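You operate a simulated robot arm through the tools that you are given. There is no shell and no other tool. Be economical: measure what you need, move in short steps, check, and stop when the job is done.

Carry out the task below with a simulated robot arm. There is one attempt and no reset: what you move stays moved.

TASK
Warm the silver hub ring to 50 degrees and fit it on the fitting stub.
Fine: switch the warmer off; fit the ring at 45 degrees or more.
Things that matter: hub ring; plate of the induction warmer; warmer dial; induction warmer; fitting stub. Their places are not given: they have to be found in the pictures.

It is judged by the outcome, as a careful person would: the job done as asked, and still so three seconds after it is handed in. It fails if anything else is knocked over, pushed out of place, dropped, spilled or broken.

THE ROBOT
A 7-joint arm with a two-finger parallel gripper, fixed in place. Base frame: the origin is at the foot of the arm, x ahead of it, y to its left, z up. Lengths are in mm, angles in degrees, forces in N, time in s.
With the tool pointing down near the work surface it reaches from about 240 to 680 mm from the base axis. Its first joint turns from -66.0 to 66.0 degrees. Payload 2.4 kg.
Tool frame: the origin (TCP) lies between the finger pads and is the grasp point; the fingertips stand 30 mm ahead of it; z points along the fingers, y is the line along which they close. The gripper opens to 94 mm. The fingers are 28 mm wide and 10 mm thick; the gripper's body (50 by 96 mm) begins 55 mm behind the TCP.
Orientation is told as [roll, pitch, yaw] about the base's x, y, z axes, in that order, counted from this pose: with the fingers straight down and closing along the base's y, the tool's x points along the base's -x, its y along +y and its z along -z.

THE INTERFACE
- The arm moves only by the tool send_rows. Its argument "deltas" is a list of rows, each a list of 3 entries, a list of its own where there are three numbers: the shift along the tool's x, y, z in mm, then the turn, a rotation vector about the tool's x, y, z in degrees, then the closure, from 0 (fully open) to 1 (shut). In form: [[[tx, ty, tz], [wx, wy, wz], fingers], ...]. A call has 1 to 20 rows; each row is the pose to reach, as a shift and turn from the pose commanded when the call began, along the tool's axes at that moment. A row lasts 0.2 s, in which the tool goes at most 50 mm and 8.6 degrees; a call with a longer step from one row to the next is refused whole, and so is a gripper value outside its range. A pose out of reach is approached as far as the arm can. The call stops where the force on the tool passes 40 N (or 10 N more than at its start, if that is more) or the arm is blocked; 0.2 s more then pass. The fingers move at their own pace (about 153 mm/s each) and stop on an object; they squeeze with about 43 N. The grip force told is the motor's: it shows also when the fingers shut on nothing. Time passes only in rows, and 0.2 s behind the last, so rows that repeat a pose let the fingers close. It gives the time, the measured TCP pose, the force on the tool (base axes), the opening and the grip force at its end, in the units of the frame above (readings bear some noise), and new pictures: "pictures" is both (left out), scene, wrist or none.
- Cameras (640 x 400 px; columns grow to the right, rows downward): "scene" is fixed at [47.2, 480, 1451]; the picture's right is [-0.67, -0.75, 0.00], its down [-0.37, 0.33, -0.87] and it looks along [0.65, -0.58, -0.49] (base axes); focal length 357 px, centre (320, 200). "wrist" rides on the gripper at [-37, 0, -58] in the tool frame; the picture's right is [0.00, -1.00, 0.00], its down [0.97, 0.00, -0.24] and it looks along [0.24, 0.00, 0.97] (tool axes); focal length 218 px, centre (320, 200).
- measure_at(camera, pixels): for up to 12 pixels [column, row] of the newest picture of that camera ("zoom" is the newest enlarged one), the place [x, y, z] in the base frame of the surface seen there, good to about 3 mm. No time passes.
- enlarge(camera, box): a new picture of the part [left, top, right, bottom] of that camera's present view, enlarged. No time passes.
- job_done(): hands the job in; it is judged then, once.

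Work in short steps. Measure before you move; look again where a grasp or a placing could have gone wrong, and mend it. You have 80 turns and 120 pictures in all, those below and enlarged ones among them. Open the gripper and draw the arm clear of the work before you hand the job in, unless the task says otherwise; then end with one line.

The tools are called after "Call:" as a command line: name --argument value ..., lists and objects as JSON in quotes. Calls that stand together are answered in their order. send_rows: Moves the arm, as the interface text tells. Its arguments: {"type":"object","properties":{"deltas":{"type":"array","items":{"type":"array"}},"pictures":{"type":"string","enum":["both","scene","wrist","none"]}},"required":["deltas"]} The other tools are called the same way: measure_at (camera, pixels) gives the place of the surface under pixels of a picture; enlarge (camera, box) takes an enlarged picture of a part of a camera's view; job_done () hands the job in.

At the start:

```text
time: 0.0
tool_pos: [330.7, 155.6, 1227.5]
ee_rot: [0.1, 0.0, -0.1]
ft_force: [-0.9, 0.0, 0.3]
width: 94.0
grasp_force: 0.1
```

scene: 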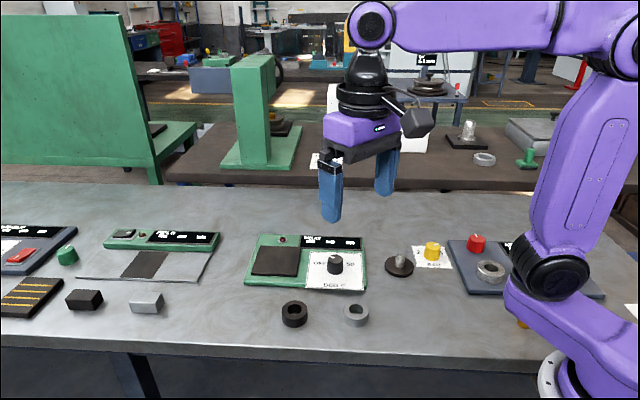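
wrist: 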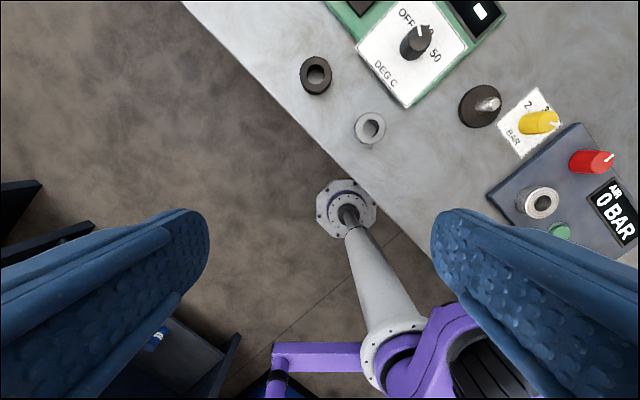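

The scene shows the warmer around (305,262) and the silver ring around (356,313). I'll enlarge this area and measure the key points.

Call:
enlarge --camera "scene" --box '[230, 220, 470, 370]'

Call:
measure_at --camera "scene" --pixels '[[356, 306], [356, 314], [294, 314], [275, 262], [335, 258], [335, 268], [401, 258], [400, 270], [282, 240], [252, 274], [296, 275], [259, 248]]'

Call:
enlarge --camera "wrist" --box '[280, 0, 560, 175]'

```text
2.67 times, centred on (350, 295) of scene
```

zoom: 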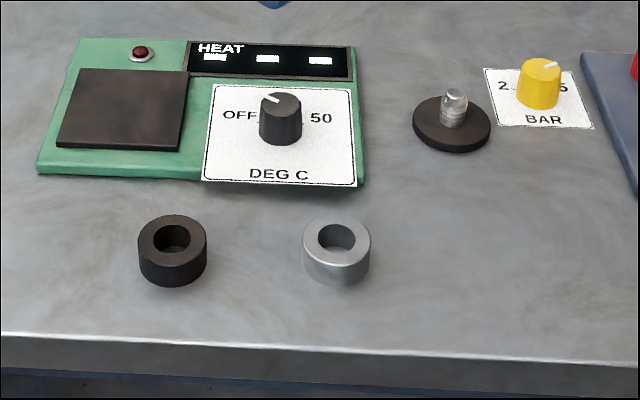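

```text
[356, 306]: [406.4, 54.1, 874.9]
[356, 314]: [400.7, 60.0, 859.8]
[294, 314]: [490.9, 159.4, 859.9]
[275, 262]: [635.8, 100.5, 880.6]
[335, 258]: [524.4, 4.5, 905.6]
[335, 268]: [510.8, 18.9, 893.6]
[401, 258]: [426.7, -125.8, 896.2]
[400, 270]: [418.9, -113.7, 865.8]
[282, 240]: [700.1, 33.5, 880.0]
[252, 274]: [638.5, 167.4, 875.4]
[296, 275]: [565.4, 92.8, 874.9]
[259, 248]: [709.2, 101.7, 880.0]
```

```text
2.29 times, centred on (420, 88) of wrist
```

zoom: 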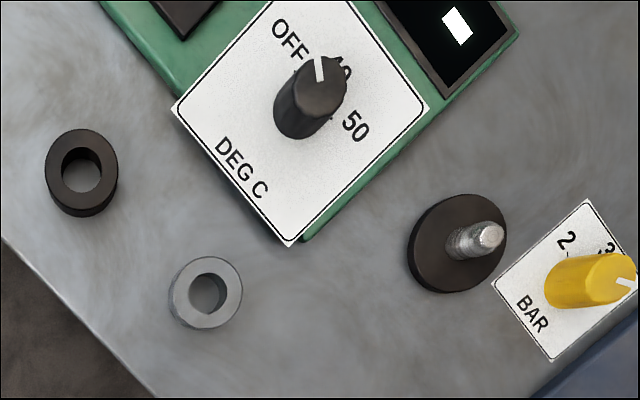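

I'll move the wrist camera above the dial and the ring to read the dial face.

Call:
send_rows --deltas '[[[-28, -22, 20], [0, 0, 0], 0], [[-56, -44, 40], [0, 0, 0], 0], [[-84, -66, 60], [0, 0, 0], 0], [[-112, -88, 80], [0, 0, 0], 0], [[-140, -110, 105], [0, 0, 0], 0], [[-165, -130, 127], [0, 0, 0], 0], [[-165, -130, 127], [0, 0, 0], 0]]'

```text
time: 1.6
tool_pos: [495.0, 26.7, 1100.2]
ee_rot: [0.0, 0.0, 0.1]
ft_force: [0.6, -0.7, 0.3]
width: 94.1
grasp_force: 0.1
```

scene: 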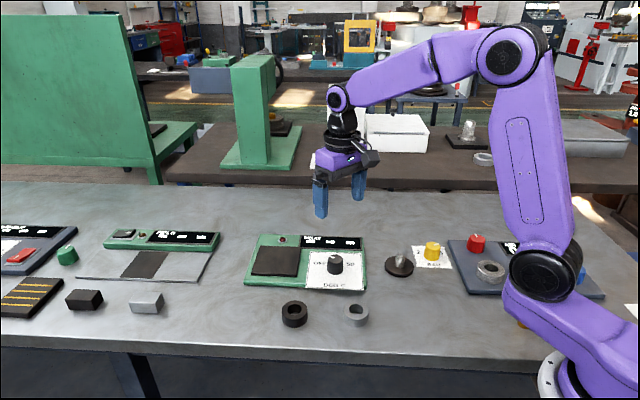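
wrist: 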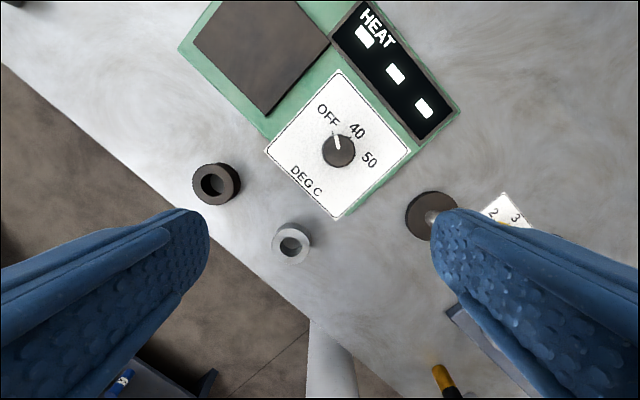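

Call:
enlarge --camera "wrist" --box '[256, 60, 416, 160]'

Call:
measure_at --camera "wrist" --pixels '[[339, 152], [328, 115], [358, 130], [370, 160], [290, 235], [284, 247], [299, 250], [432, 215], [325, 165], [265, 150], [340, 70], [335, 220]]'

Call:
measure_at --camera "wrist" --pixels '[[230, 5], [300, 5], [328, 45], [268, 112], [195, 15], [408, 150], [264, 55], [335, 138], [339, 165], [326, 150], [353, 150], [339, 140]]'

```text
4.00 times, centred on (336, 110) of wrist
```

zoom: 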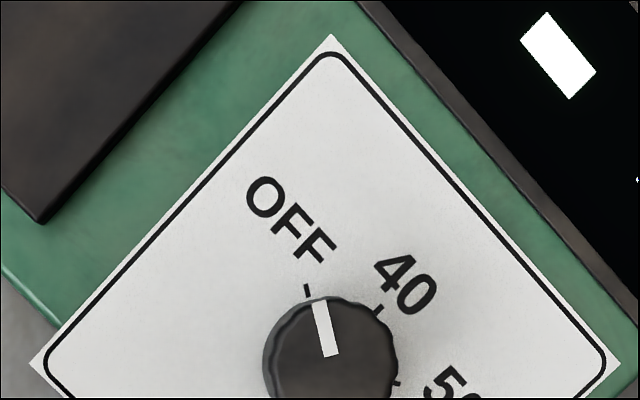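

```text
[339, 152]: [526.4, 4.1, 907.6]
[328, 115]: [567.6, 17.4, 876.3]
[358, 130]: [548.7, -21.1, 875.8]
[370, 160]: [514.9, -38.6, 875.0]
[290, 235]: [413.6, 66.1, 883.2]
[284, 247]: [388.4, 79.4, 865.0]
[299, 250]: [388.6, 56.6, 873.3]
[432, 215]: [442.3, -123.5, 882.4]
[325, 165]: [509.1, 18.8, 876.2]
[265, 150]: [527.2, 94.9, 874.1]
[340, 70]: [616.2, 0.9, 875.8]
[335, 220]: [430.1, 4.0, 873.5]
```

```text
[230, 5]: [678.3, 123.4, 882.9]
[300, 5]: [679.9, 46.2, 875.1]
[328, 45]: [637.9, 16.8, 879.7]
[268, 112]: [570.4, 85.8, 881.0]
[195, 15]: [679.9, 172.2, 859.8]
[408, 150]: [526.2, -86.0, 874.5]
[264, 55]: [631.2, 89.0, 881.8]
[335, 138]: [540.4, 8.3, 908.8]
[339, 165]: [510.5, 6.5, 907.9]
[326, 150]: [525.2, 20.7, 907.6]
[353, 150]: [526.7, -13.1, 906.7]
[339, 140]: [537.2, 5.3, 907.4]
```

Dial: the knob centre is at about (525,4) with its top at 908, the pointer is on OFF, and 40 and 50 follow clockwise. Next I'll look at the ring and stub in detail.

Call:
enlarge --camera "wrist" --box '[260, 205, 340, 255]'

Call:
measure_at --camera "zoom" --pixels '[[240, 210], [290, 160], [240, 320], [400, 280], [200, 280], [330, 380], [300, 200], [180, 250], [400, 200], [260, 270]]'

Call:
measure_at --camera "wrist" --pixels '[[332.5, 132.5], [350.75, 137.25], [355.25, 155.75]]'

```text
8.00 times, centred on (300, 230) of wrist
```

zoom: 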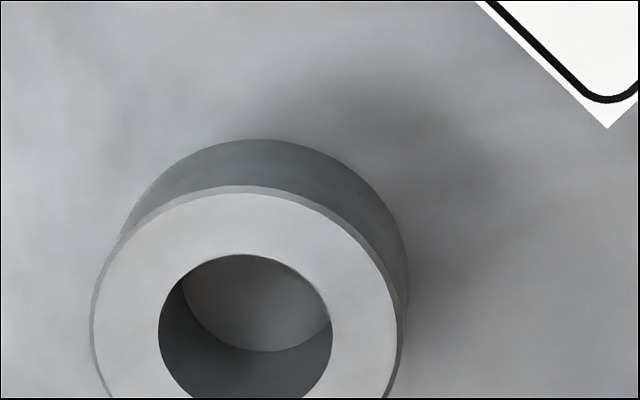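

```text
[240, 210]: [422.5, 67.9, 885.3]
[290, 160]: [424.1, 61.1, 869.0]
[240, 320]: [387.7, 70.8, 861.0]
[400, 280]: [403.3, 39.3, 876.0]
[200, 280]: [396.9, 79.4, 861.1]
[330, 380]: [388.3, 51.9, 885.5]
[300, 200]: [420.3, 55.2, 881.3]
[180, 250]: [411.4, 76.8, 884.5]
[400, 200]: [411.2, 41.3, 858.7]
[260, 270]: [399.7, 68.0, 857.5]
```

```text
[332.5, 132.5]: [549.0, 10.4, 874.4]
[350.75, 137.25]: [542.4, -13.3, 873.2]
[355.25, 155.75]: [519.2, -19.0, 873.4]
```

Ring: centre about (398,67), outer diameter about 52, top at about 885. I'll move above it.

Call:
send_rows --deltas '[[[24, 10, 30], [0, 0, 0], 0], [[48, 20, 60], [0, 0, 0], 0], [[72, 30, 95], [0, 0, 0], 0], [[97, 40.3, 130], [0, 0, 0], 0], [[97, 40.3, 150], [0, 0, 0], 0], [[97, 40.3, 150], [0, 0, 0], 0]]' --pictures "wrist"

```text
time: 3.0
tool_pos: [397.8, 67.8, 948.4]
ee_rot: [0.0, 0.0, 0.0]
ft_force: [-0.6, -0.1, -0.1]
width: 93.9
grasp_force: 0.0
```

wrist: 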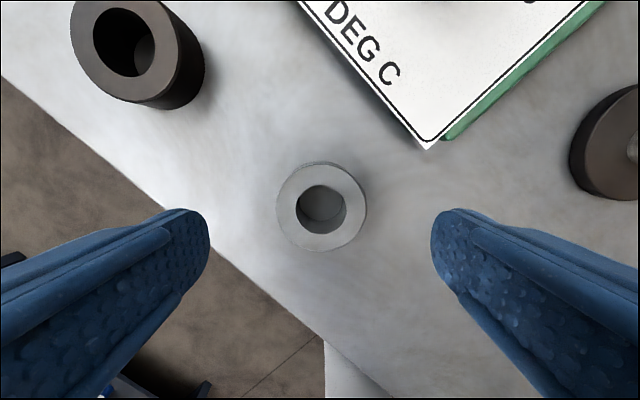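

The ring is centred between the fingers at about (400,67). I'll descend to z 894 and close.

Call:
send_rows --deltas '[[[-2, -0.5, 25], [0, 0, 0], 0], [[-2, -0.5, 45], [0, 0, 0], 0], [[-2, -0.5, 54.4], [0, 0, 0], 0], [[-2, -0.5, 54.4], [0, 0, 0], 0.5], [[-2, -0.5, 54.4], [0, 0, 0], 1], [[-2, -0.5, 54.4], [0, 0, 0], 1]]' --pictures "wrist"

```text
time: 4.4
tool_pos: [399.8, 67.6, 894.8]
ee_rot: [0.0, 0.0, 0.0]
ft_force: [-0.5, 0.4, -0.7]
width: 53.1
grasp_force: 43.0
```

wrist: 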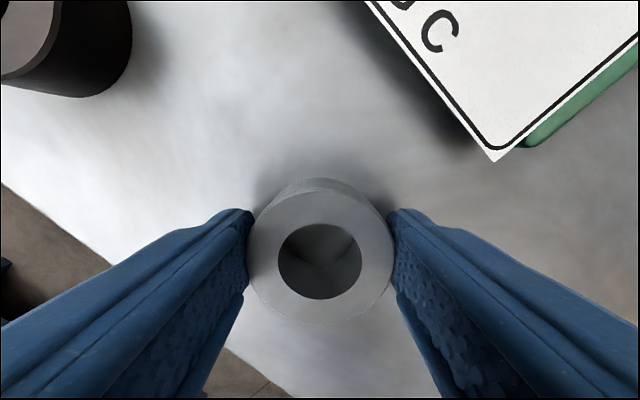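

The ring is held (width 53). I'll lift it and carry it above the plate, aiming for (634,93).

Call:
send_rows --deltas '[[[0, 0, -30], [0, 0, 0], 1], [[0, 0, -65], [0, 0, 0], 1], [[-30, 3, -85], [0, 0, 0], 1], [[-70, 7, -85], [0, 0, 0], 1], [[-110, 12, -85], [0, 0, 0], 1], [[-150, 16, -85], [0, 0, 0], 1], [[-190, 20, -85], [0, 0, 0], 1], [[-220, 24, -85], [0, 0, 0], 1], [[-234, 25.5, -85], [0, 0, 0], 1], [[-234, 25.5, -85], [0, 0, 0], 1]]'

```text
time: 6.6
tool_pos: [635.3, 93.5, 981.3]
ee_rot: [0.0, 0.0, 0.0]
ft_force: [-0.2, 0.1, -2.6]
width: 52.9
grasp_force: 43.3
```

scene: 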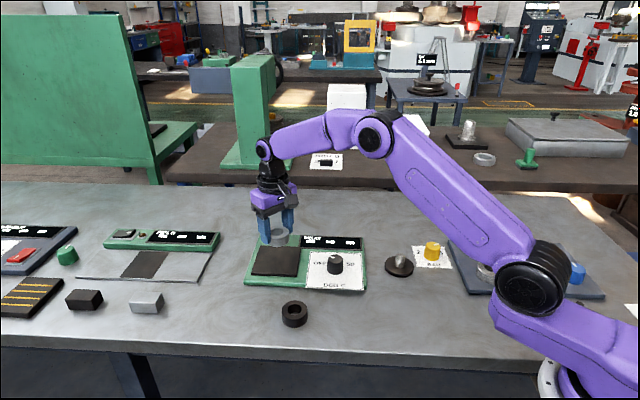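
wrist: 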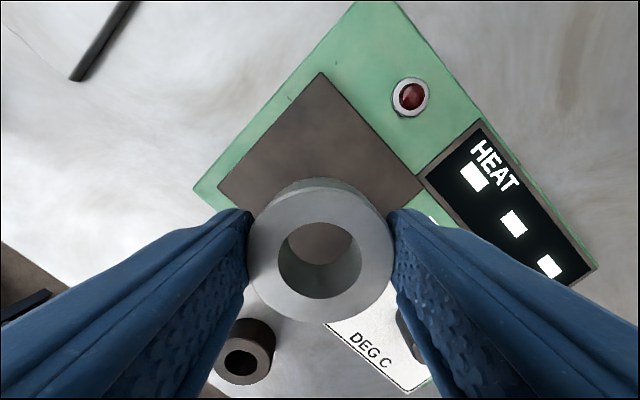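

Checking the plate corners before lowering.

Call:
measure_at --camera "wrist" --pixels '[[322, 78], [226, 188], [418, 187], [322, 140], [490, 205], [430, 205]]'

```text
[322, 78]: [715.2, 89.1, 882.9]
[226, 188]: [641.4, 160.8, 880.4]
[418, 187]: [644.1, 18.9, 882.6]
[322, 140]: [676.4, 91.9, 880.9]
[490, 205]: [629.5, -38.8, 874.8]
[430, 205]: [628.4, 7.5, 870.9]
```

Call:
send_rows --deltas '[[[-4, -2, 25], [0, 0, 0], 1], [[-4, -2, 45], [0, 0, 0], 1], [[-4, -2, 58], [0, 0, 0], 1], [[-4, -2, 64], [0, 0, 0], 1], [[-4, -2, 64], [0, 0, 0], 1]]' --pictures "scene"

Call:
enlarge --camera "scene" --box '[230, 220, 390, 320]'

```text
time: 7.8
tool_pos: [638.0, 90.4, 917.7]
ee_rot: [-0.1, 0.0, 0.0]
ft_force: [0.2, 0.2, -2.0]
width: 52.8
grasp_force: 43.2
```

scene: 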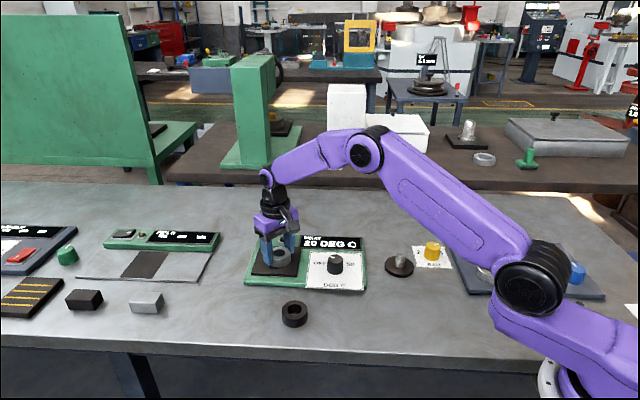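

```text
4.00 times, centred on (310, 270) of scene
```

zoom: 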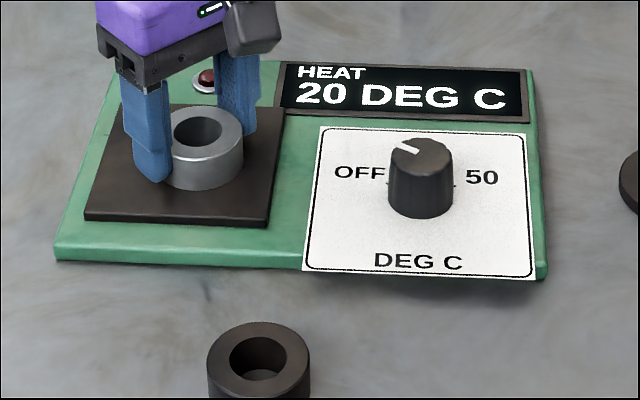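

The display reads 20 DEG C, so the ring is sensed. I'll ease down until it touches, release, and lift.

Call:
send_rows --deltas '[[[0, 0, 1.3], [0, 0, 0], 1], [[0, 0, 1.3], [0, 0, 0], 0.7], [[0, 0, 1.3], [0, 0, 0], 0.3], [[0, 0, 1.3], [0, 0, 0], 0.2], [[0, 0, -25], [0, 0, 0], 0.2], [[0, 0, -60], [0, 0, 0], 0.2]]'

```text
time: 9.2
tool_pos: [638.1, 89.9, 977.0]
ee_rot: [0.0, 0.1, 0.0]
ft_force: [0.4, 0.3, -0.1]
width: 75.1
grasp_force: 0.1
```

scene: 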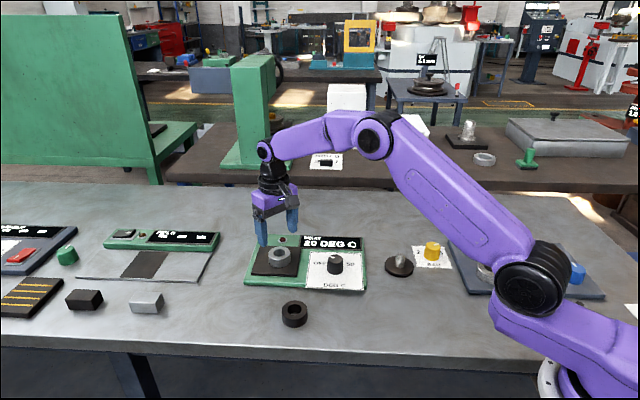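
wrist: 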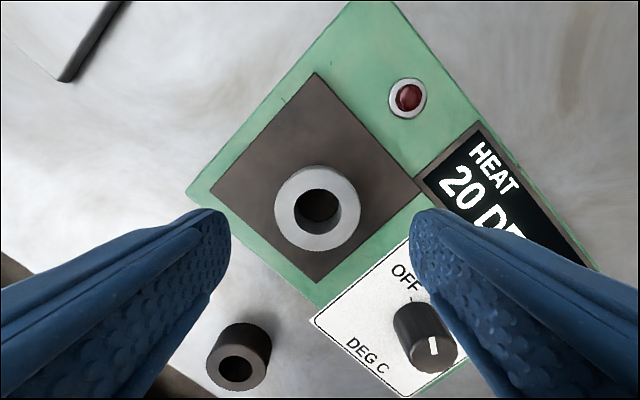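

The ring is on the plate. Next I move above the dial with the tool turned −60° about its z axis.

Call:
send_rows --deltas '[[[15, -11, 0], [0, 0, -8], 0.3], [[30, -23, 0], [0, 0, -16], 0.3], [[45, -34, 0], [0, 0, -24], 0.3], [[60, -46, 0], [0, 0, -32], 0.3], [[75, -57, 0], [0, 0, -40], 0.3], [[90, -69, 0], [0, 0, -48], 0.3], [[105, -80, 0], [0, 0, -56], 0.3], [[113, -86, 0], [0, 0, -60], 0.3], [[113, -86, 0], [0, 0, -60], 0.3]]' --pictures "wrist"

```text
time: 11.2
tool_pos: [525.2, 4.9, 978.0]
ee_rot: [0.0, 0.0, 60.0]
ft_force: [-0.5, 0.0, 0.4]
width: 65.7
grasp_force: 0.1
```

wrist: 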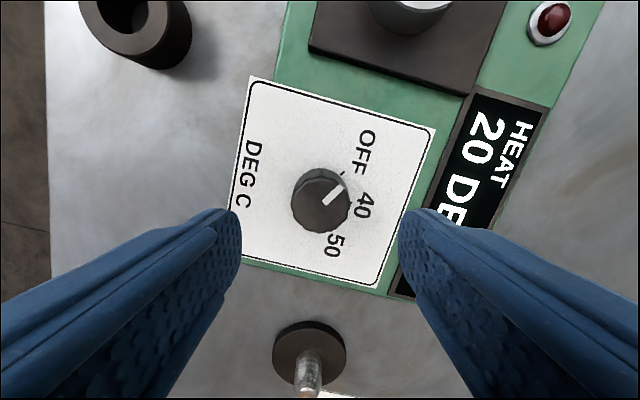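

The knob is centred between the fingers. I'll descend and grip it.

Call:
send_rows --deltas '[[[0, -0.5, 30], [0, 0, 0], 0.3], [[0, -0.5, 55], [0, 0, 0], 0.3], [[0, -0.5, 66], [0, 0, 0], 0.3], [[0, -0.5, 66], [0, 0, 0], 0.6], [[0, -0.5, 66], [0, 0, 0], 1], [[0, -0.5, 66], [0, 0, 0], 1]]' --pictures "wrist"

```text
time: 12.6
tool_pos: [525.3, 3.5, 912.2]
ee_rot: [0.1, -0.1, 60.1]
ft_force: [-2.9, 0.4, -2.7]
width: 38.5
grasp_force: 44.4
```

wrist: 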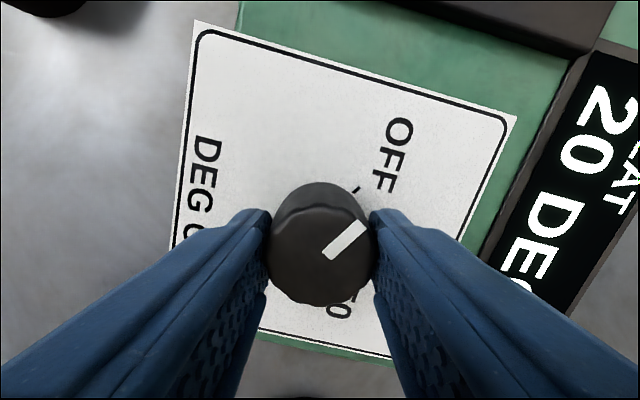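

Gripped. Now I turn it +120° about the tool's z axis (clockwise from above).

Call:
send_rows --deltas '[[[0, 0, 0], [0, 0, 8], 1], [[0, 0, 0], [0, 0, 16], 1], [[0, 0, 0], [0, 0, 24], 1], [[0, 0, 0], [0, 0, 32], 1], [[0, 0, 0], [0, 0, 40], 1], [[0, 0, 0], [0, 0, 48], 1], [[0, 0, 0], [0, 0, 56], 1], [[0, 0, 0], [0, 0, 64], 1], [[0, 0, 0], [0, 0, 72], 1], [[0, 0, 0], [0, 0, 80], 1], [[0, 0, 0], [0, 0, 88], 1], [[0, 0, 0], [0, 0, 96], 1], [[0, 0, 0], [0, 0, 104], 1], [[0, 0, 0], [0, 0, 112], 1], [[0, 0, 0], [0, 0, 120], 1], [[0, 0, 0], [0, 0, 120], 1]]'

Call:
enlarge --camera "scene" --box '[230, 220, 390, 320]'

```text
time: 16.0
tool_pos: [524.3, 5.8, 912.6]
ee_rot: [0.0, 0.1, -59.8]
ft_force: [-10.9, 25.5, 17.1]
width: 38.7
grasp_force: 45.0
```

scene: 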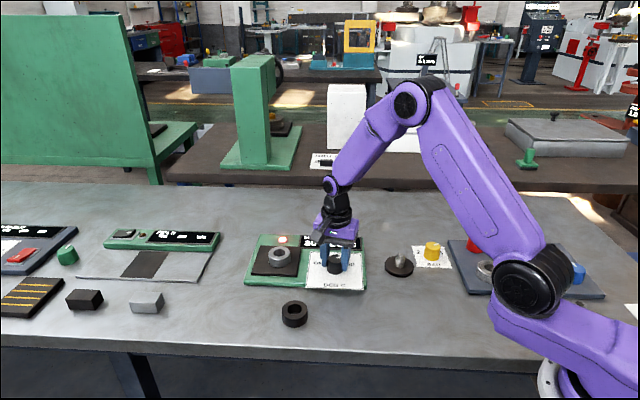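
wrist: 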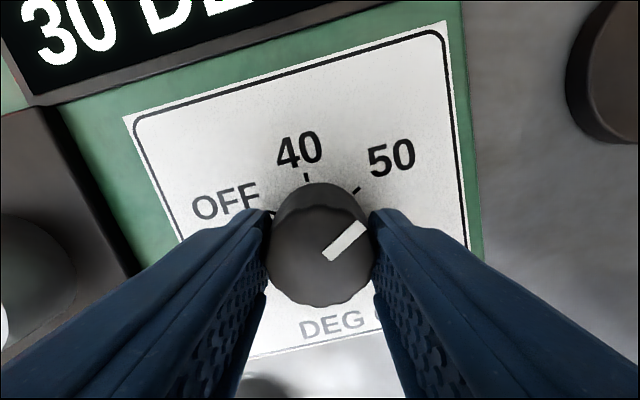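

```text
4.00 times, centred on (310, 270) of scene
```

zoom: 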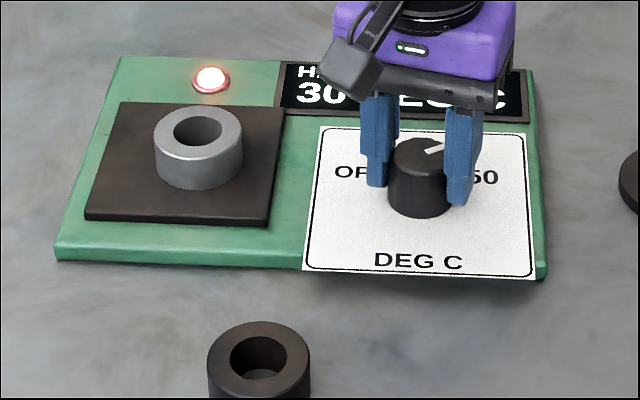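

The dial is on 50, the lamp is lit and the display reads 30. I'll release, rise, and return over the ring with the tool straight.

Call:
send_rows --deltas '[[[0, 0, 0], [0, 0, 0], 0.3], [[0, 0, 0], [0, 0, 0], 0.3], [[0, 0, -35], [0, 0, 0], 0.3], [[0, 0, -65], [0, 0, 0], 0.3], [[0, 0, -65], [0, 0, -8], 0.3], [[0, 0, -65], [0, 0, -16], 0.3], [[0, 0, -65], [0, 0, -24], 0.3], [[0, 0, -65], [0, 0, -32], 0.3], [[0, 0, -65], [0, 0, -40], 0.3], [[0, 0, -65], [0, 0, -48], 0.3], [[0, 0, -65], [0, 0, -56], 0.3], [[0, 0, -65], [0, 0, -60], 0.3], [[0, 0, -65], [0, 0, -60], 0.3]]'

Call:
enlarge --camera "scene" --box '[230, 220, 390, 320]'

```text
time: 18.8
tool_pos: [525.9, 2.5, 977.1]
ee_rot: [0.0, 0.0, 0.1]
ft_force: [-0.1, -0.8, 0.5]
width: 65.9
grasp_force: 0.1
```

scene: 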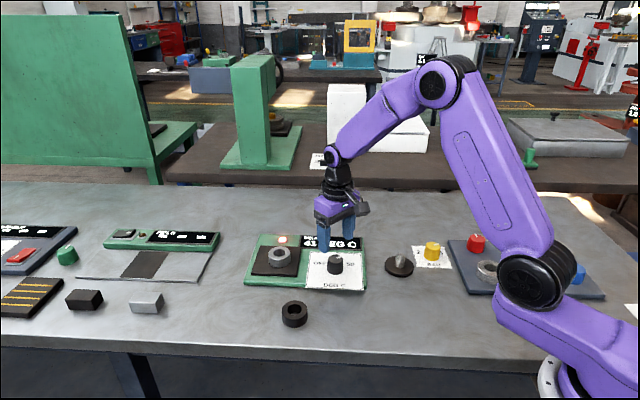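
wrist: 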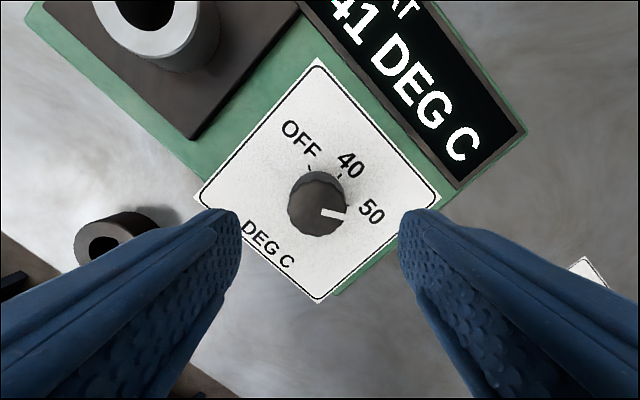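

```text
4.00 times, centred on (310, 270) of scene
```

zoom: 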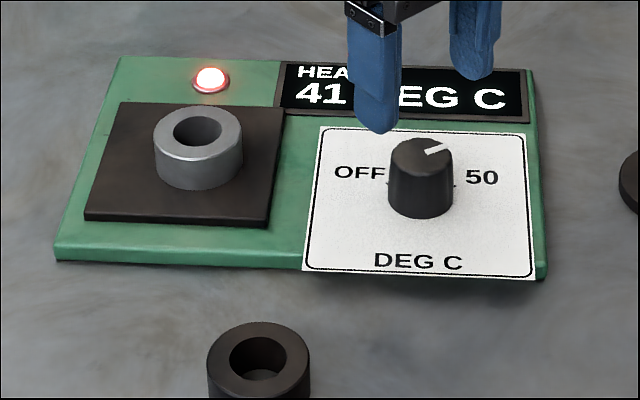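

It's at 41 and rising about 4°/s. While it heats I'll go and look at the stub closely.

Call:
send_rows --deltas '[[[18, -24, -5], [0, 0, 0], 0.3], [[36, -48, -10], [0, 0, 0], 0.3], [[54, -72, -15], [0, 0, 0], 0.3], [[72, -97, -20], [0, 0, 0], 0.3], [[91, -122, -25], [0, 0, 0], 0.3], [[91, -122, -25], [0, 0, 0], 0.3]]'

Call:
enlarge --camera "scene" --box '[230, 220, 390, 320]'

Call:
enlarge --camera "wrist" --box '[240, 150, 400, 250]'

```text
time: 20.2
tool_pos: [435.4, -118.8, 1002.6]
ee_rot: [0.1, 0.0, 0.0]
ft_force: [-0.2, 0.7, 0.5]
width: 65.9
grasp_force: 0.0
```

scene: 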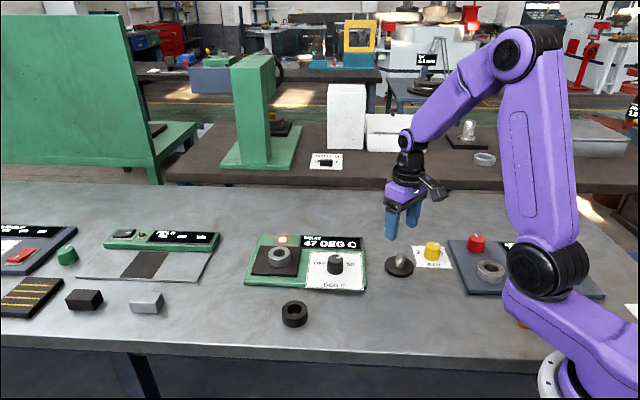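
wrist: 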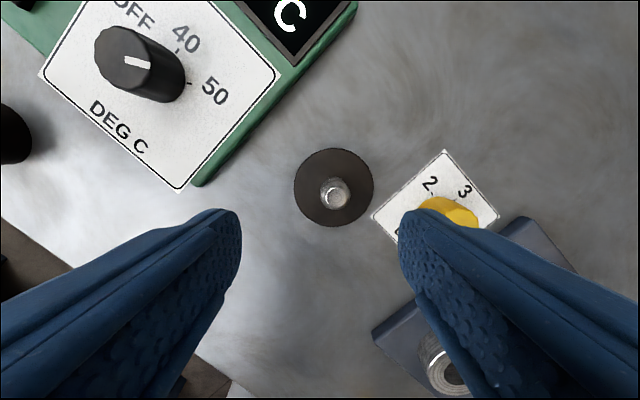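

```text
4.00 times, centred on (310, 270) of scene
```

zoom: 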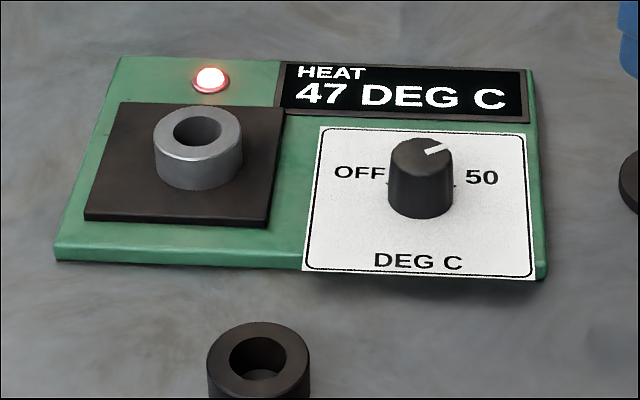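

```text
4.00 times, centred on (320, 200) of wrist
```

zoom: 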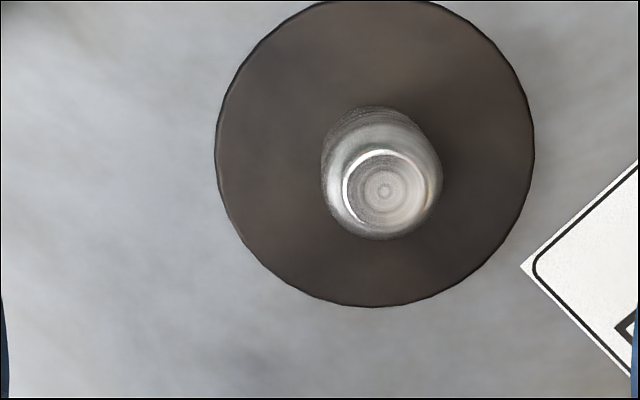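

Call:
measure_at --camera "zoom" --pixels '[[385, 190], [335, 190], [434, 190], [385, 230], [290, 150], [470, 150], [375, 60], [375, 290], [225, 150], [525, 150], [375, 10], [375, 300]]'

```text
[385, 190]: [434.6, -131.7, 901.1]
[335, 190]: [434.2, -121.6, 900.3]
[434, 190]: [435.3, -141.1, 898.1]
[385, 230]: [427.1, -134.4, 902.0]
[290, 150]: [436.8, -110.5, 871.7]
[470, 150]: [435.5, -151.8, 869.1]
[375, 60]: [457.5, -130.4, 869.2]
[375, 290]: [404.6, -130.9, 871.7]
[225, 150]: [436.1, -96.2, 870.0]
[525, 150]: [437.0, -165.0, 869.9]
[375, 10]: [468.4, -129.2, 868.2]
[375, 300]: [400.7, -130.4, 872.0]
```

The stub axis is at about (435.6,−131), flange top about 870, stub top about 902. The display was at 47, so I'll go back above the ring.

Call:
send_rows --deltas '[[[-30, 31, 0], [0, 0, 0], 0.2], [[-60, 62, 0], [0, 0, 0], 0.2], [[-92, 95, 0], [0, 0, 0], 0.2], [[-124, 128, 0], [0, 0, 0], 0.2], [[-156, 161, 5], [0, 0, 0], 0.2], [[-186, 192, 15], [0, 0, 0], 0.2], [[-202.6, 209, 30], [0, 0, 0], 0.2], [[-202.6, 209, 40], [0, 0, 0], 0.2], [[-202.6, 209, 40], [0, 0, 0], 0.2]]'

Call:
enlarge --camera "scene" --box '[230, 220, 390, 320]'

```text
time: 22.2
tool_pos: [637.7, 90.7, 963.8]
ee_rot: [0.1, 0.0, 0.0]
ft_force: [-0.5, 0.2, 0.7]
width: 75.3
grasp_force: 0.1
```

scene: 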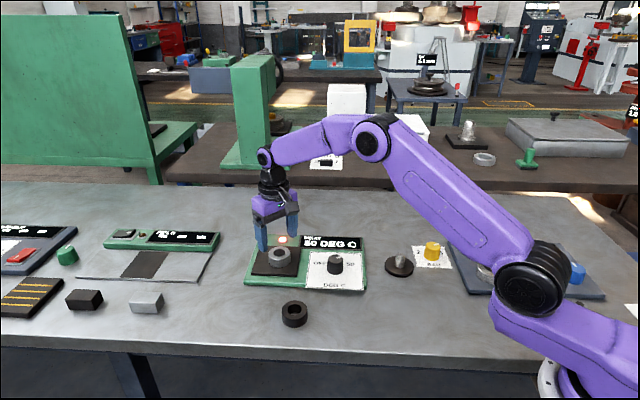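
wrist: 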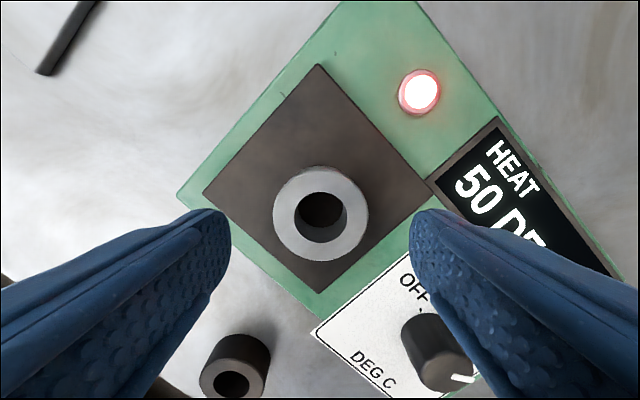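

```text
4.00 times, centred on (310, 270) of scene
```

zoom: 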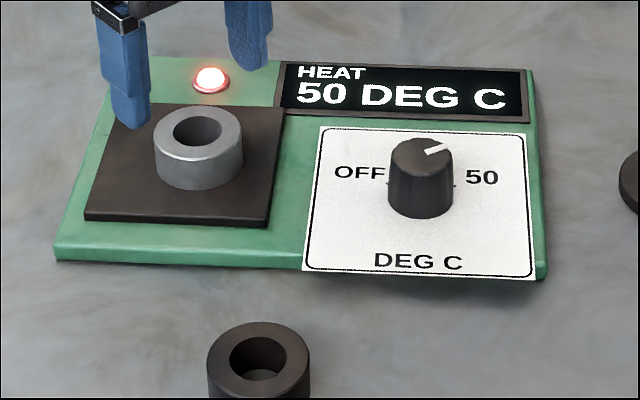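

It reads 50 DEG C. I'll descend, grip, lift, and carry the ring to above the stub in one go to save heat.

Call:
send_rows --deltas '[[[-1, 0, 25], [0, 0, 0], 0.2], [[-1, 0, 42], [0, 0, 0], 0.2], [[-1, 0, 47.5], [0, 0, 0], 0.2], [[-1, 0, 47.5], [0, 0, 0], 1], [[-1, 0, 47.5], [0, 0, 0], 1], [[-1, 0, 30], [0, 0, 0], 1], [[-1, 0, 0], [0, 0, 0], 1], [[24, -27, -10], [0, 0, 0], 1], [[54, -59, -10], [0, 0, 0], 1], [[84, -92, -10], [0, 0, 0], 1], [[114, -125, -10], [0, 0, 0], 1], [[144, -158, -10], [0, 0, 0], 1], [[174, -191, -10], [0, 0, 0], 1], [[194, -213, -10], [0, 0, 0], 1], [[202.2, -221.7, -5], [0, 0, 0], 1], [[202.2, -221.7, 0], [0, 0, 0], 1]]'

Call:
enlarge --camera "wrist" --box '[240, 170, 400, 270]'

Call:
enlarge --camera "scene" --box '[340, 200, 500, 300]'

```text
time: 25.6
tool_pos: [434.5, -132.4, 961.1]
ee_rot: [0.0, 0.1, 0.1]
ft_force: [0.3, -0.2, -2.6]
width: 52.8
grasp_force: 42.4
```

scene: 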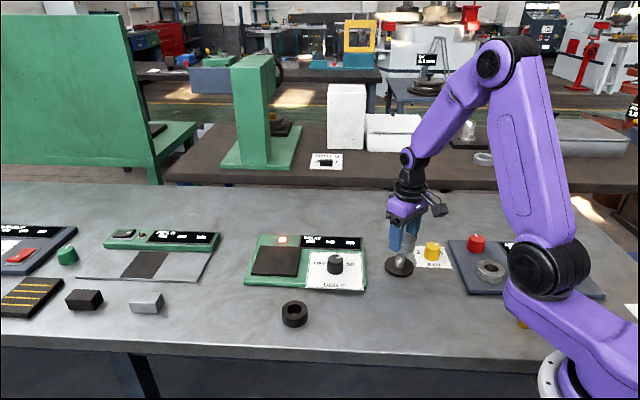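
wrist: 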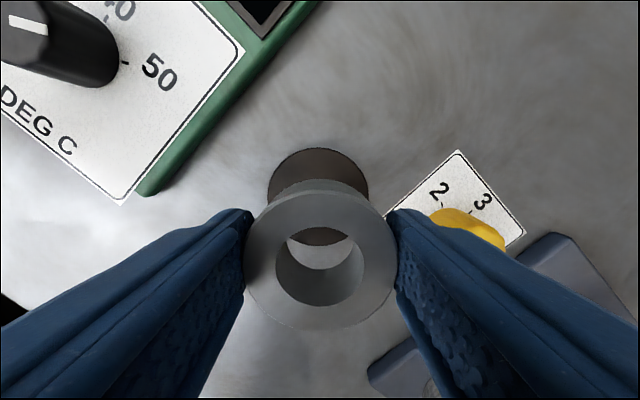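

```text
4.00 times, centred on (320, 220) of wrist
```

zoom: 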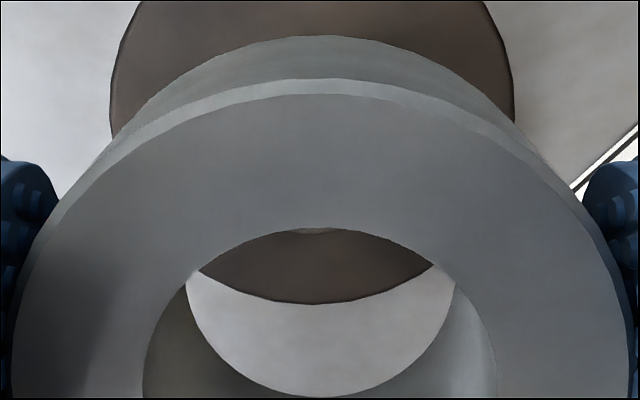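

```text
4.00 times, centred on (420, 250) of scene
```

zoom: 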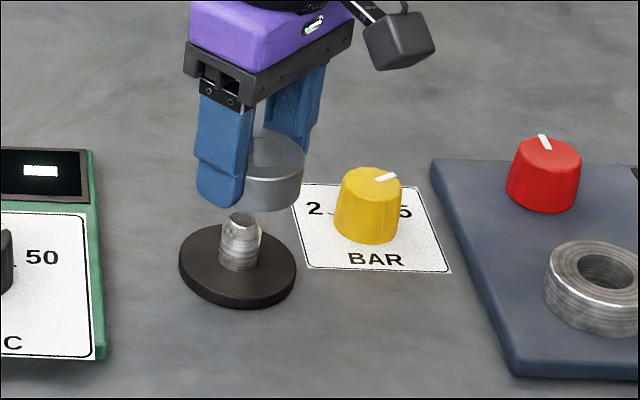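

The ring is in hand above the stub. Before lowering I'll measure its hole edges in the wrist picture to get its offset in the grip.

Call:
measure_at --camera "wrist" --pixels '[[320, 224], [320, 311], [272, 266], [367, 266], [320, 195], [320, 325], [255, 266], [385, 266], [320, 318], [320, 218], [285, 225], [355, 225]]'

Call:
enlarge --camera "wrist" --box '[224, 180, 416, 300]'

Call:
enlarge --camera "wrist" --box '[224, 240, 416, 360]'

```text
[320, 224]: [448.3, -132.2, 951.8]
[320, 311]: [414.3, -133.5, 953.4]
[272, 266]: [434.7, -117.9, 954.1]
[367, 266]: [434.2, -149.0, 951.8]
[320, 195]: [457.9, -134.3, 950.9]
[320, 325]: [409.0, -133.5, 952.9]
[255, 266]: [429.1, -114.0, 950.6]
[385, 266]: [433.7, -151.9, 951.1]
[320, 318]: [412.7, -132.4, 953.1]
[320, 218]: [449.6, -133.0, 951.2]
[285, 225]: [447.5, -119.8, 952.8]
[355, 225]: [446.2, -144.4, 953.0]
```

```text
3.33 times, centred on (320, 240) of wrist
```

zoom: 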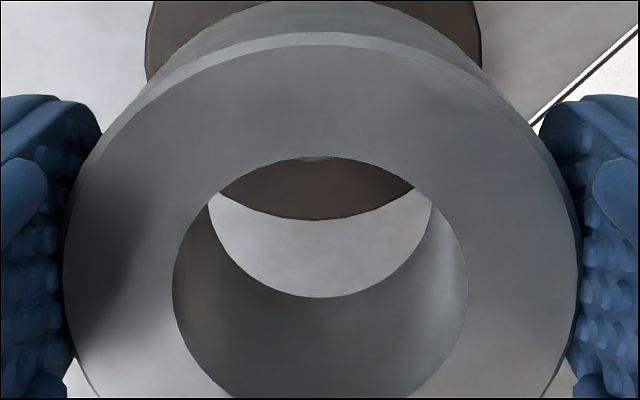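

```text
3.33 times, centred on (320, 300) of wrist
```

zoom: 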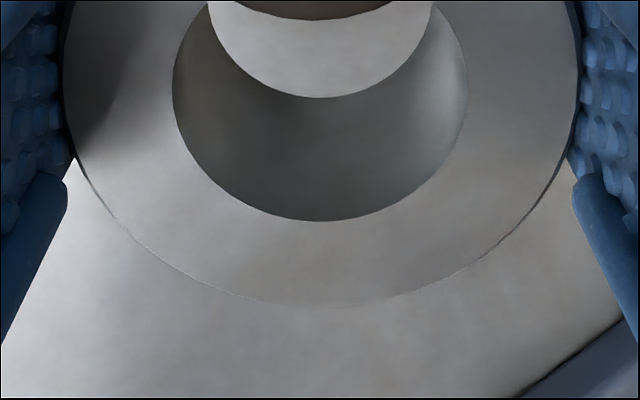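

The ring's hole centre is about 3.6 mm behind the TCP, at (430.9,−132.4). I'll correct by +4.9 in x and +1.4 in y, then lower.

Call:
send_rows --deltas '[[[-4.9, 1.4, 5], [0, 0, 0], 1], [[-4.9, 1.4, 18], [0, 0, 0], 1], [[-4.9, 1.4, 28], [0, 0, 0], 1], [[-4.9, 1.4, 38], [0, 0, 0], 1], [[-4.9, 1.4, 48], [0, 0, 0], 1], [[-4.9, 1.4, 55], [0, 0, 0], 1], [[-4.9, 1.4, 55], [0, 0, 0], 1]]'

Call:
enlarge --camera "scene" --box '[340, 200, 500, 300]'

```text
time: 27.2
tool_pos: [439.8, -129.6, 904.5]
ee_rot: [0.0, 0.0, 0.0]
ft_force: [-0.5, -0.4, -2.8]
width: 52.7
grasp_force: 43.2
```

scene: 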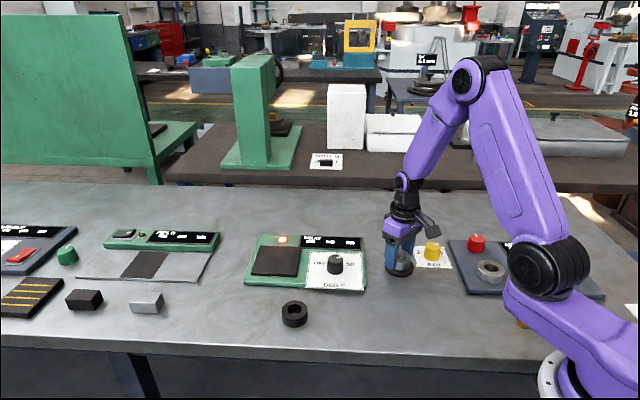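
wrist: 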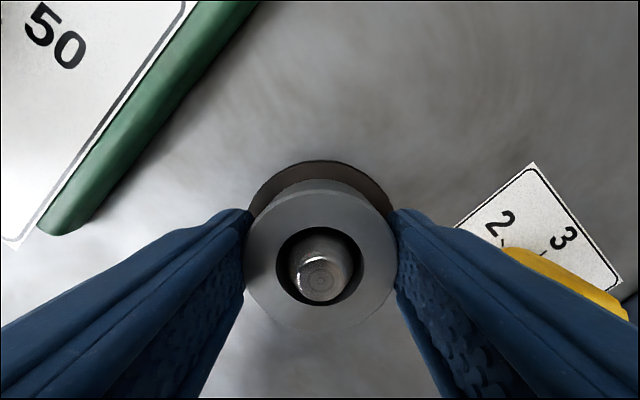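

```text
4.00 times, centred on (420, 250) of scene
```

zoom: 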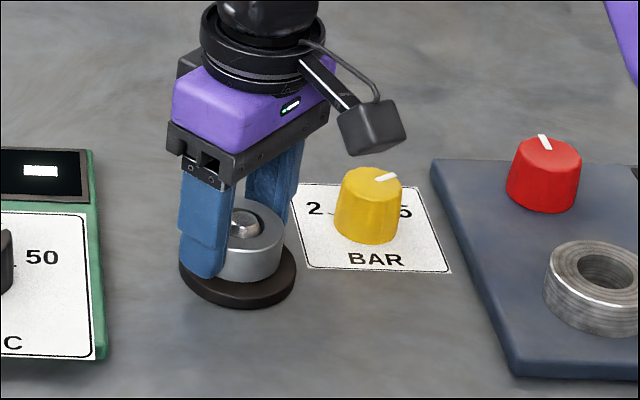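

The ring is over the stub. I'll ease down to contact, release, and rise.

Call:
send_rows --deltas '[[[0, 0, 0.7], [0, 0, 0], 1], [[0, 0, 1.2], [0, 0, 0], 1], [[0, 0, 1.2], [0, 0, 0], 0.8], [[0, 0, 1.2], [0, 0, 0], 0.3], [[0, 0, 1.2], [0, 0, 0], 0.3], [[0, 0, -25], [0, 0, 0], 0.3], [[0, 0, -65], [0, 0, 0], 0.3], [[0, 0, -70], [0, 0, 0], 0.3]]'

Call:
enlarge --camera "scene" --box '[340, 200, 500, 300]'

```text
time: 29.0
tool_pos: [441.5, -131.5, 977.7]
ee_rot: [0.0, 0.0, 0.0]
ft_force: [0.1, 0.2, 0.4]
width: 65.6
grasp_force: 0.1
```

scene: 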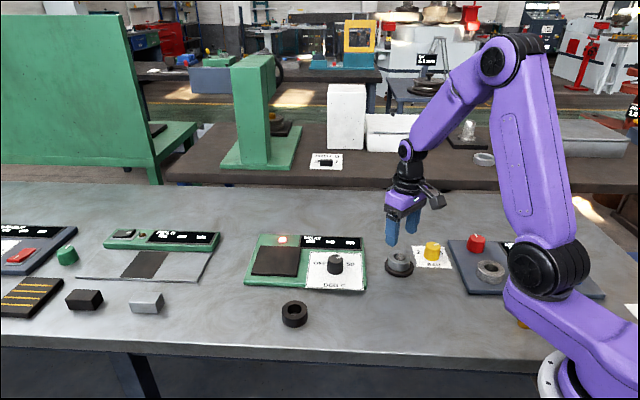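
wrist: 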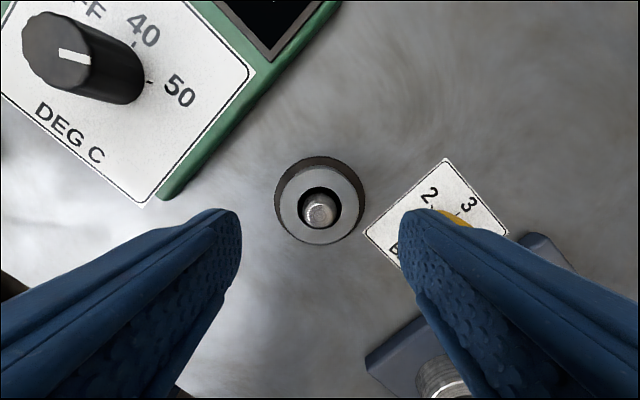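

```text
4.00 times, centred on (420, 250) of scene
```

zoom: 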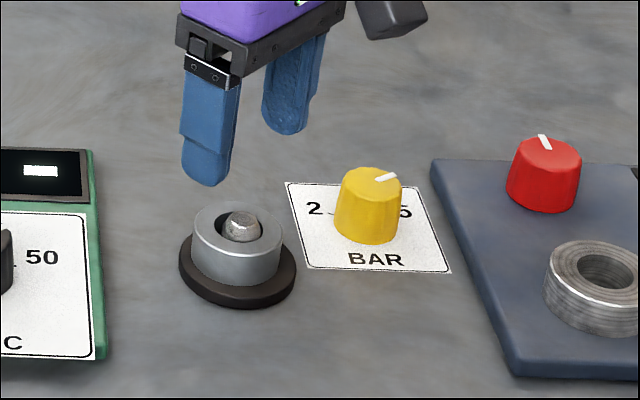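

The ring sits on the flange with the stub through it. Now I return to the dial with the tool turned +60° to switch it off.

Call:
send_rows --deltas '[[[-11, 17, 0], [0, 0, 8], 0.3], [[-22, 34, 0], [0, 0, 16], 0.3], [[-33, 51, 0], [0, 0, 24], 0.3], [[-44, 68, 0], [0, 0, 32], 0.3], [[-55, 85, 0], [0, 0, 40], 0.3], [[-66, 102, 0], [0, 0, 48], 0.3], [[-77, 120, 0], [0, 0, 56], 0.3], [[-84.5, 135, 0], [0, 0, 60], 0.3], [[-84.5, 135, 0], [0, 0, 60], 0.3]]' --pictures "wrist"

```text
time: 31.0
tool_pos: [523.9, 4.1, 974.9]
ee_rot: [0.1, 0.0, -60.1]
ft_force: [0.0, -0.5, 0.3]
width: 65.8
grasp_force: 0.1
```

wrist: 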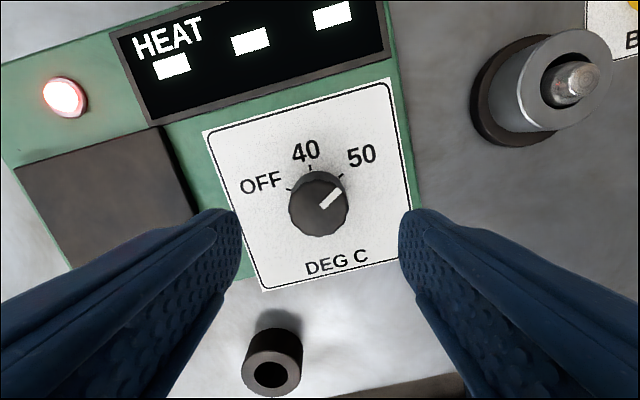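

Centred. I'll descend, grip, and turn −120°.

Call:
send_rows --deltas '[[[0, 0, 30], [0, 0, 0], 0.3], [[0, 0, 55], [0, 0, 0], 0.3], [[0, 0, 63], [0, 0, 0], 0.3], [[0, 0, 63], [0, 0, 0], 1], [[0, 0, 63], [0, 0, 0], 1], [[0, 0, 63], [0, 0, 0], 1]]' --pictures "none"

Call:
send_rows --deltas '[[[0, 0, 0], [0, 0, -8], 1], [[0, 0, 0], [0, 0, -16], 1], [[0, 0, 0], [0, 0, -24], 1], [[0, 0, 0], [0, 0, -32], 1], [[0, 0, 0], [0, 0, -40], 1], [[0, 0, 0], [0, 0, -48], 1], [[0, 0, 0], [0, 0, -56], 1], [[0, 0, 0], [0, 0, -64], 1], [[0, 0, 0], [0, 0, -72], 1], [[0, 0, 0], [0, 0, -80], 1], [[0, 0, 0], [0, 0, -88], 1], [[0, 0, 0], [0, 0, -96], 1], [[0, 0, 0], [0, 0, -104], 1], [[0, 0, 0], [0, 0, -112], 1], [[0, 0, 0], [0, 0, -120], 1], [[0, 0, 0], [0, 0, -120], 1]]'

```text
time: 32.4
tool_pos: [525.5, 5.3, 913.1]
ee_rot: [0.1, -0.1, -60.0]
ft_force: [15.7, 8.8, -12.2]
width: 38.3
grasp_force: 44.7
```

```text
time: 35.8
tool_pos: [524.9, 4.5, 913.5]
ee_rot: [0.0, 0.0, 59.9]
ft_force: [-1.8, -8.1, -1.6]
width: 38.5
grasp_force: 45.2
```

scene: 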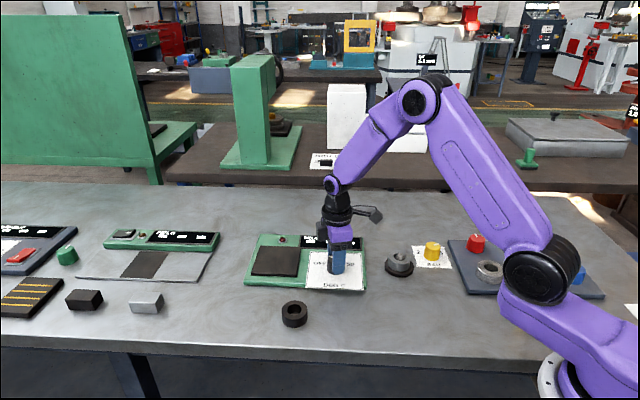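
wrist: 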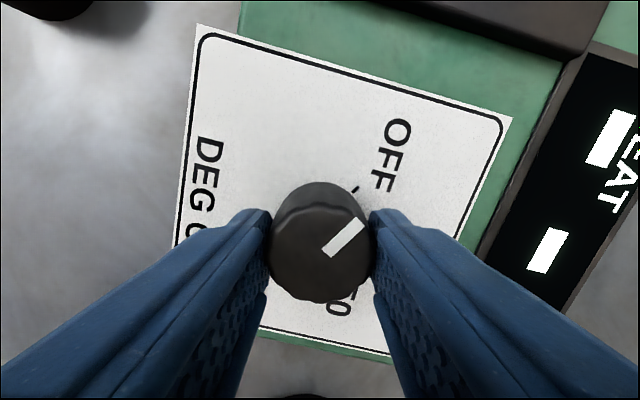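

The lamp is out and the pointer is back on OFF. I'll release and draw clear.

Call:
send_rows --deltas '[[[0, 0, 0], [0, 0, 0], 0.5], [[0, 0, 0], [0, 0, 0], 0.3], [[0, 0, 0], [0, 0, 0], 0.3], [[0, 0, -35], [0, 0, 0], 0.3], [[0, 0, -80], [0, 0, 0], 0.3], [[0, 0, -125], [0, 0, 0], 0], [[0, 0, -170], [0, 0, 0], 0], [[0, 0, -200], [0, 0, 0], 0], [[0, 0, -200], [0, 0, 0], 0]]'

Call:
enlarge --camera "scene" --box '[230, 200, 470, 350]'

```text
time: 37.8
tool_pos: [525.7, 5.7, 1111.0]
ee_rot: [0.0, 0.0, 60.0]
ft_force: [0.6, 0.0, 0.0]
width: 94.1
grasp_force: 0.1
```

scene: 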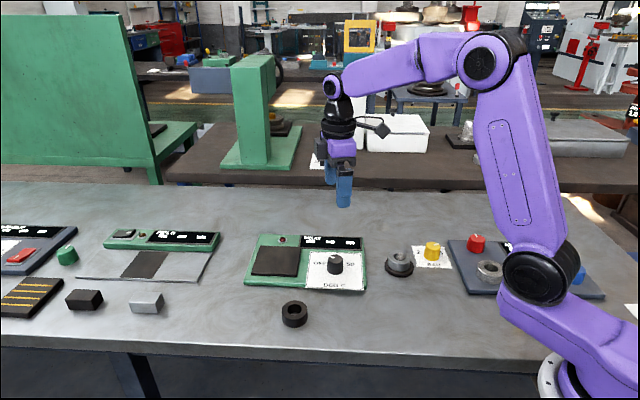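
wrist: 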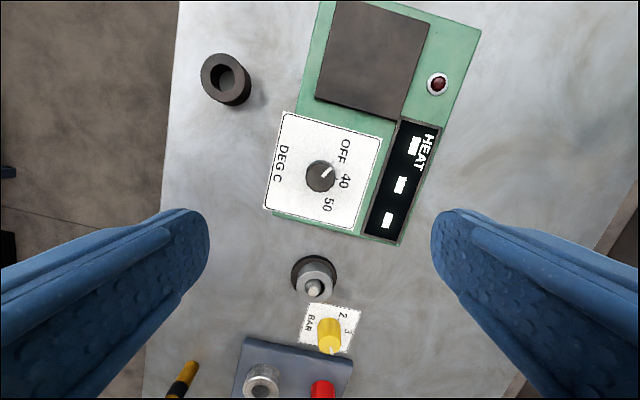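

```text
2.67 times, centred on (350, 275) of scene
```

zoom: 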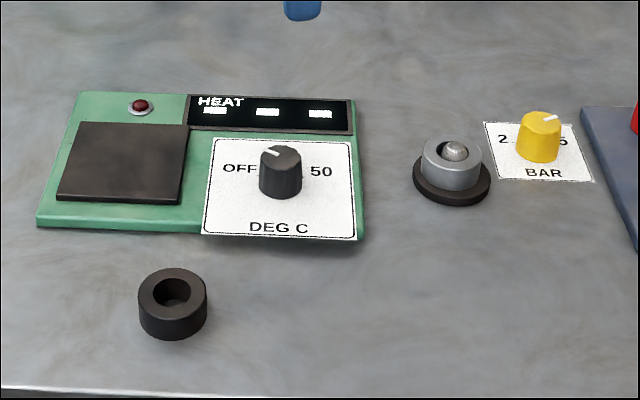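

The ring is seated, the dial is on OFF with the lamp out, and the arm is clear.

Call:
job_done

```text
The job is handed in.
```

The silver hub ring was warmed until the display read 50 °C and is now on the fitting stub. It was on the stub about 5 s after leaving the plate; I had no temperature reading during the fit, so 45 °C or more is inferred. The warmer is off, and nothing else was moved.
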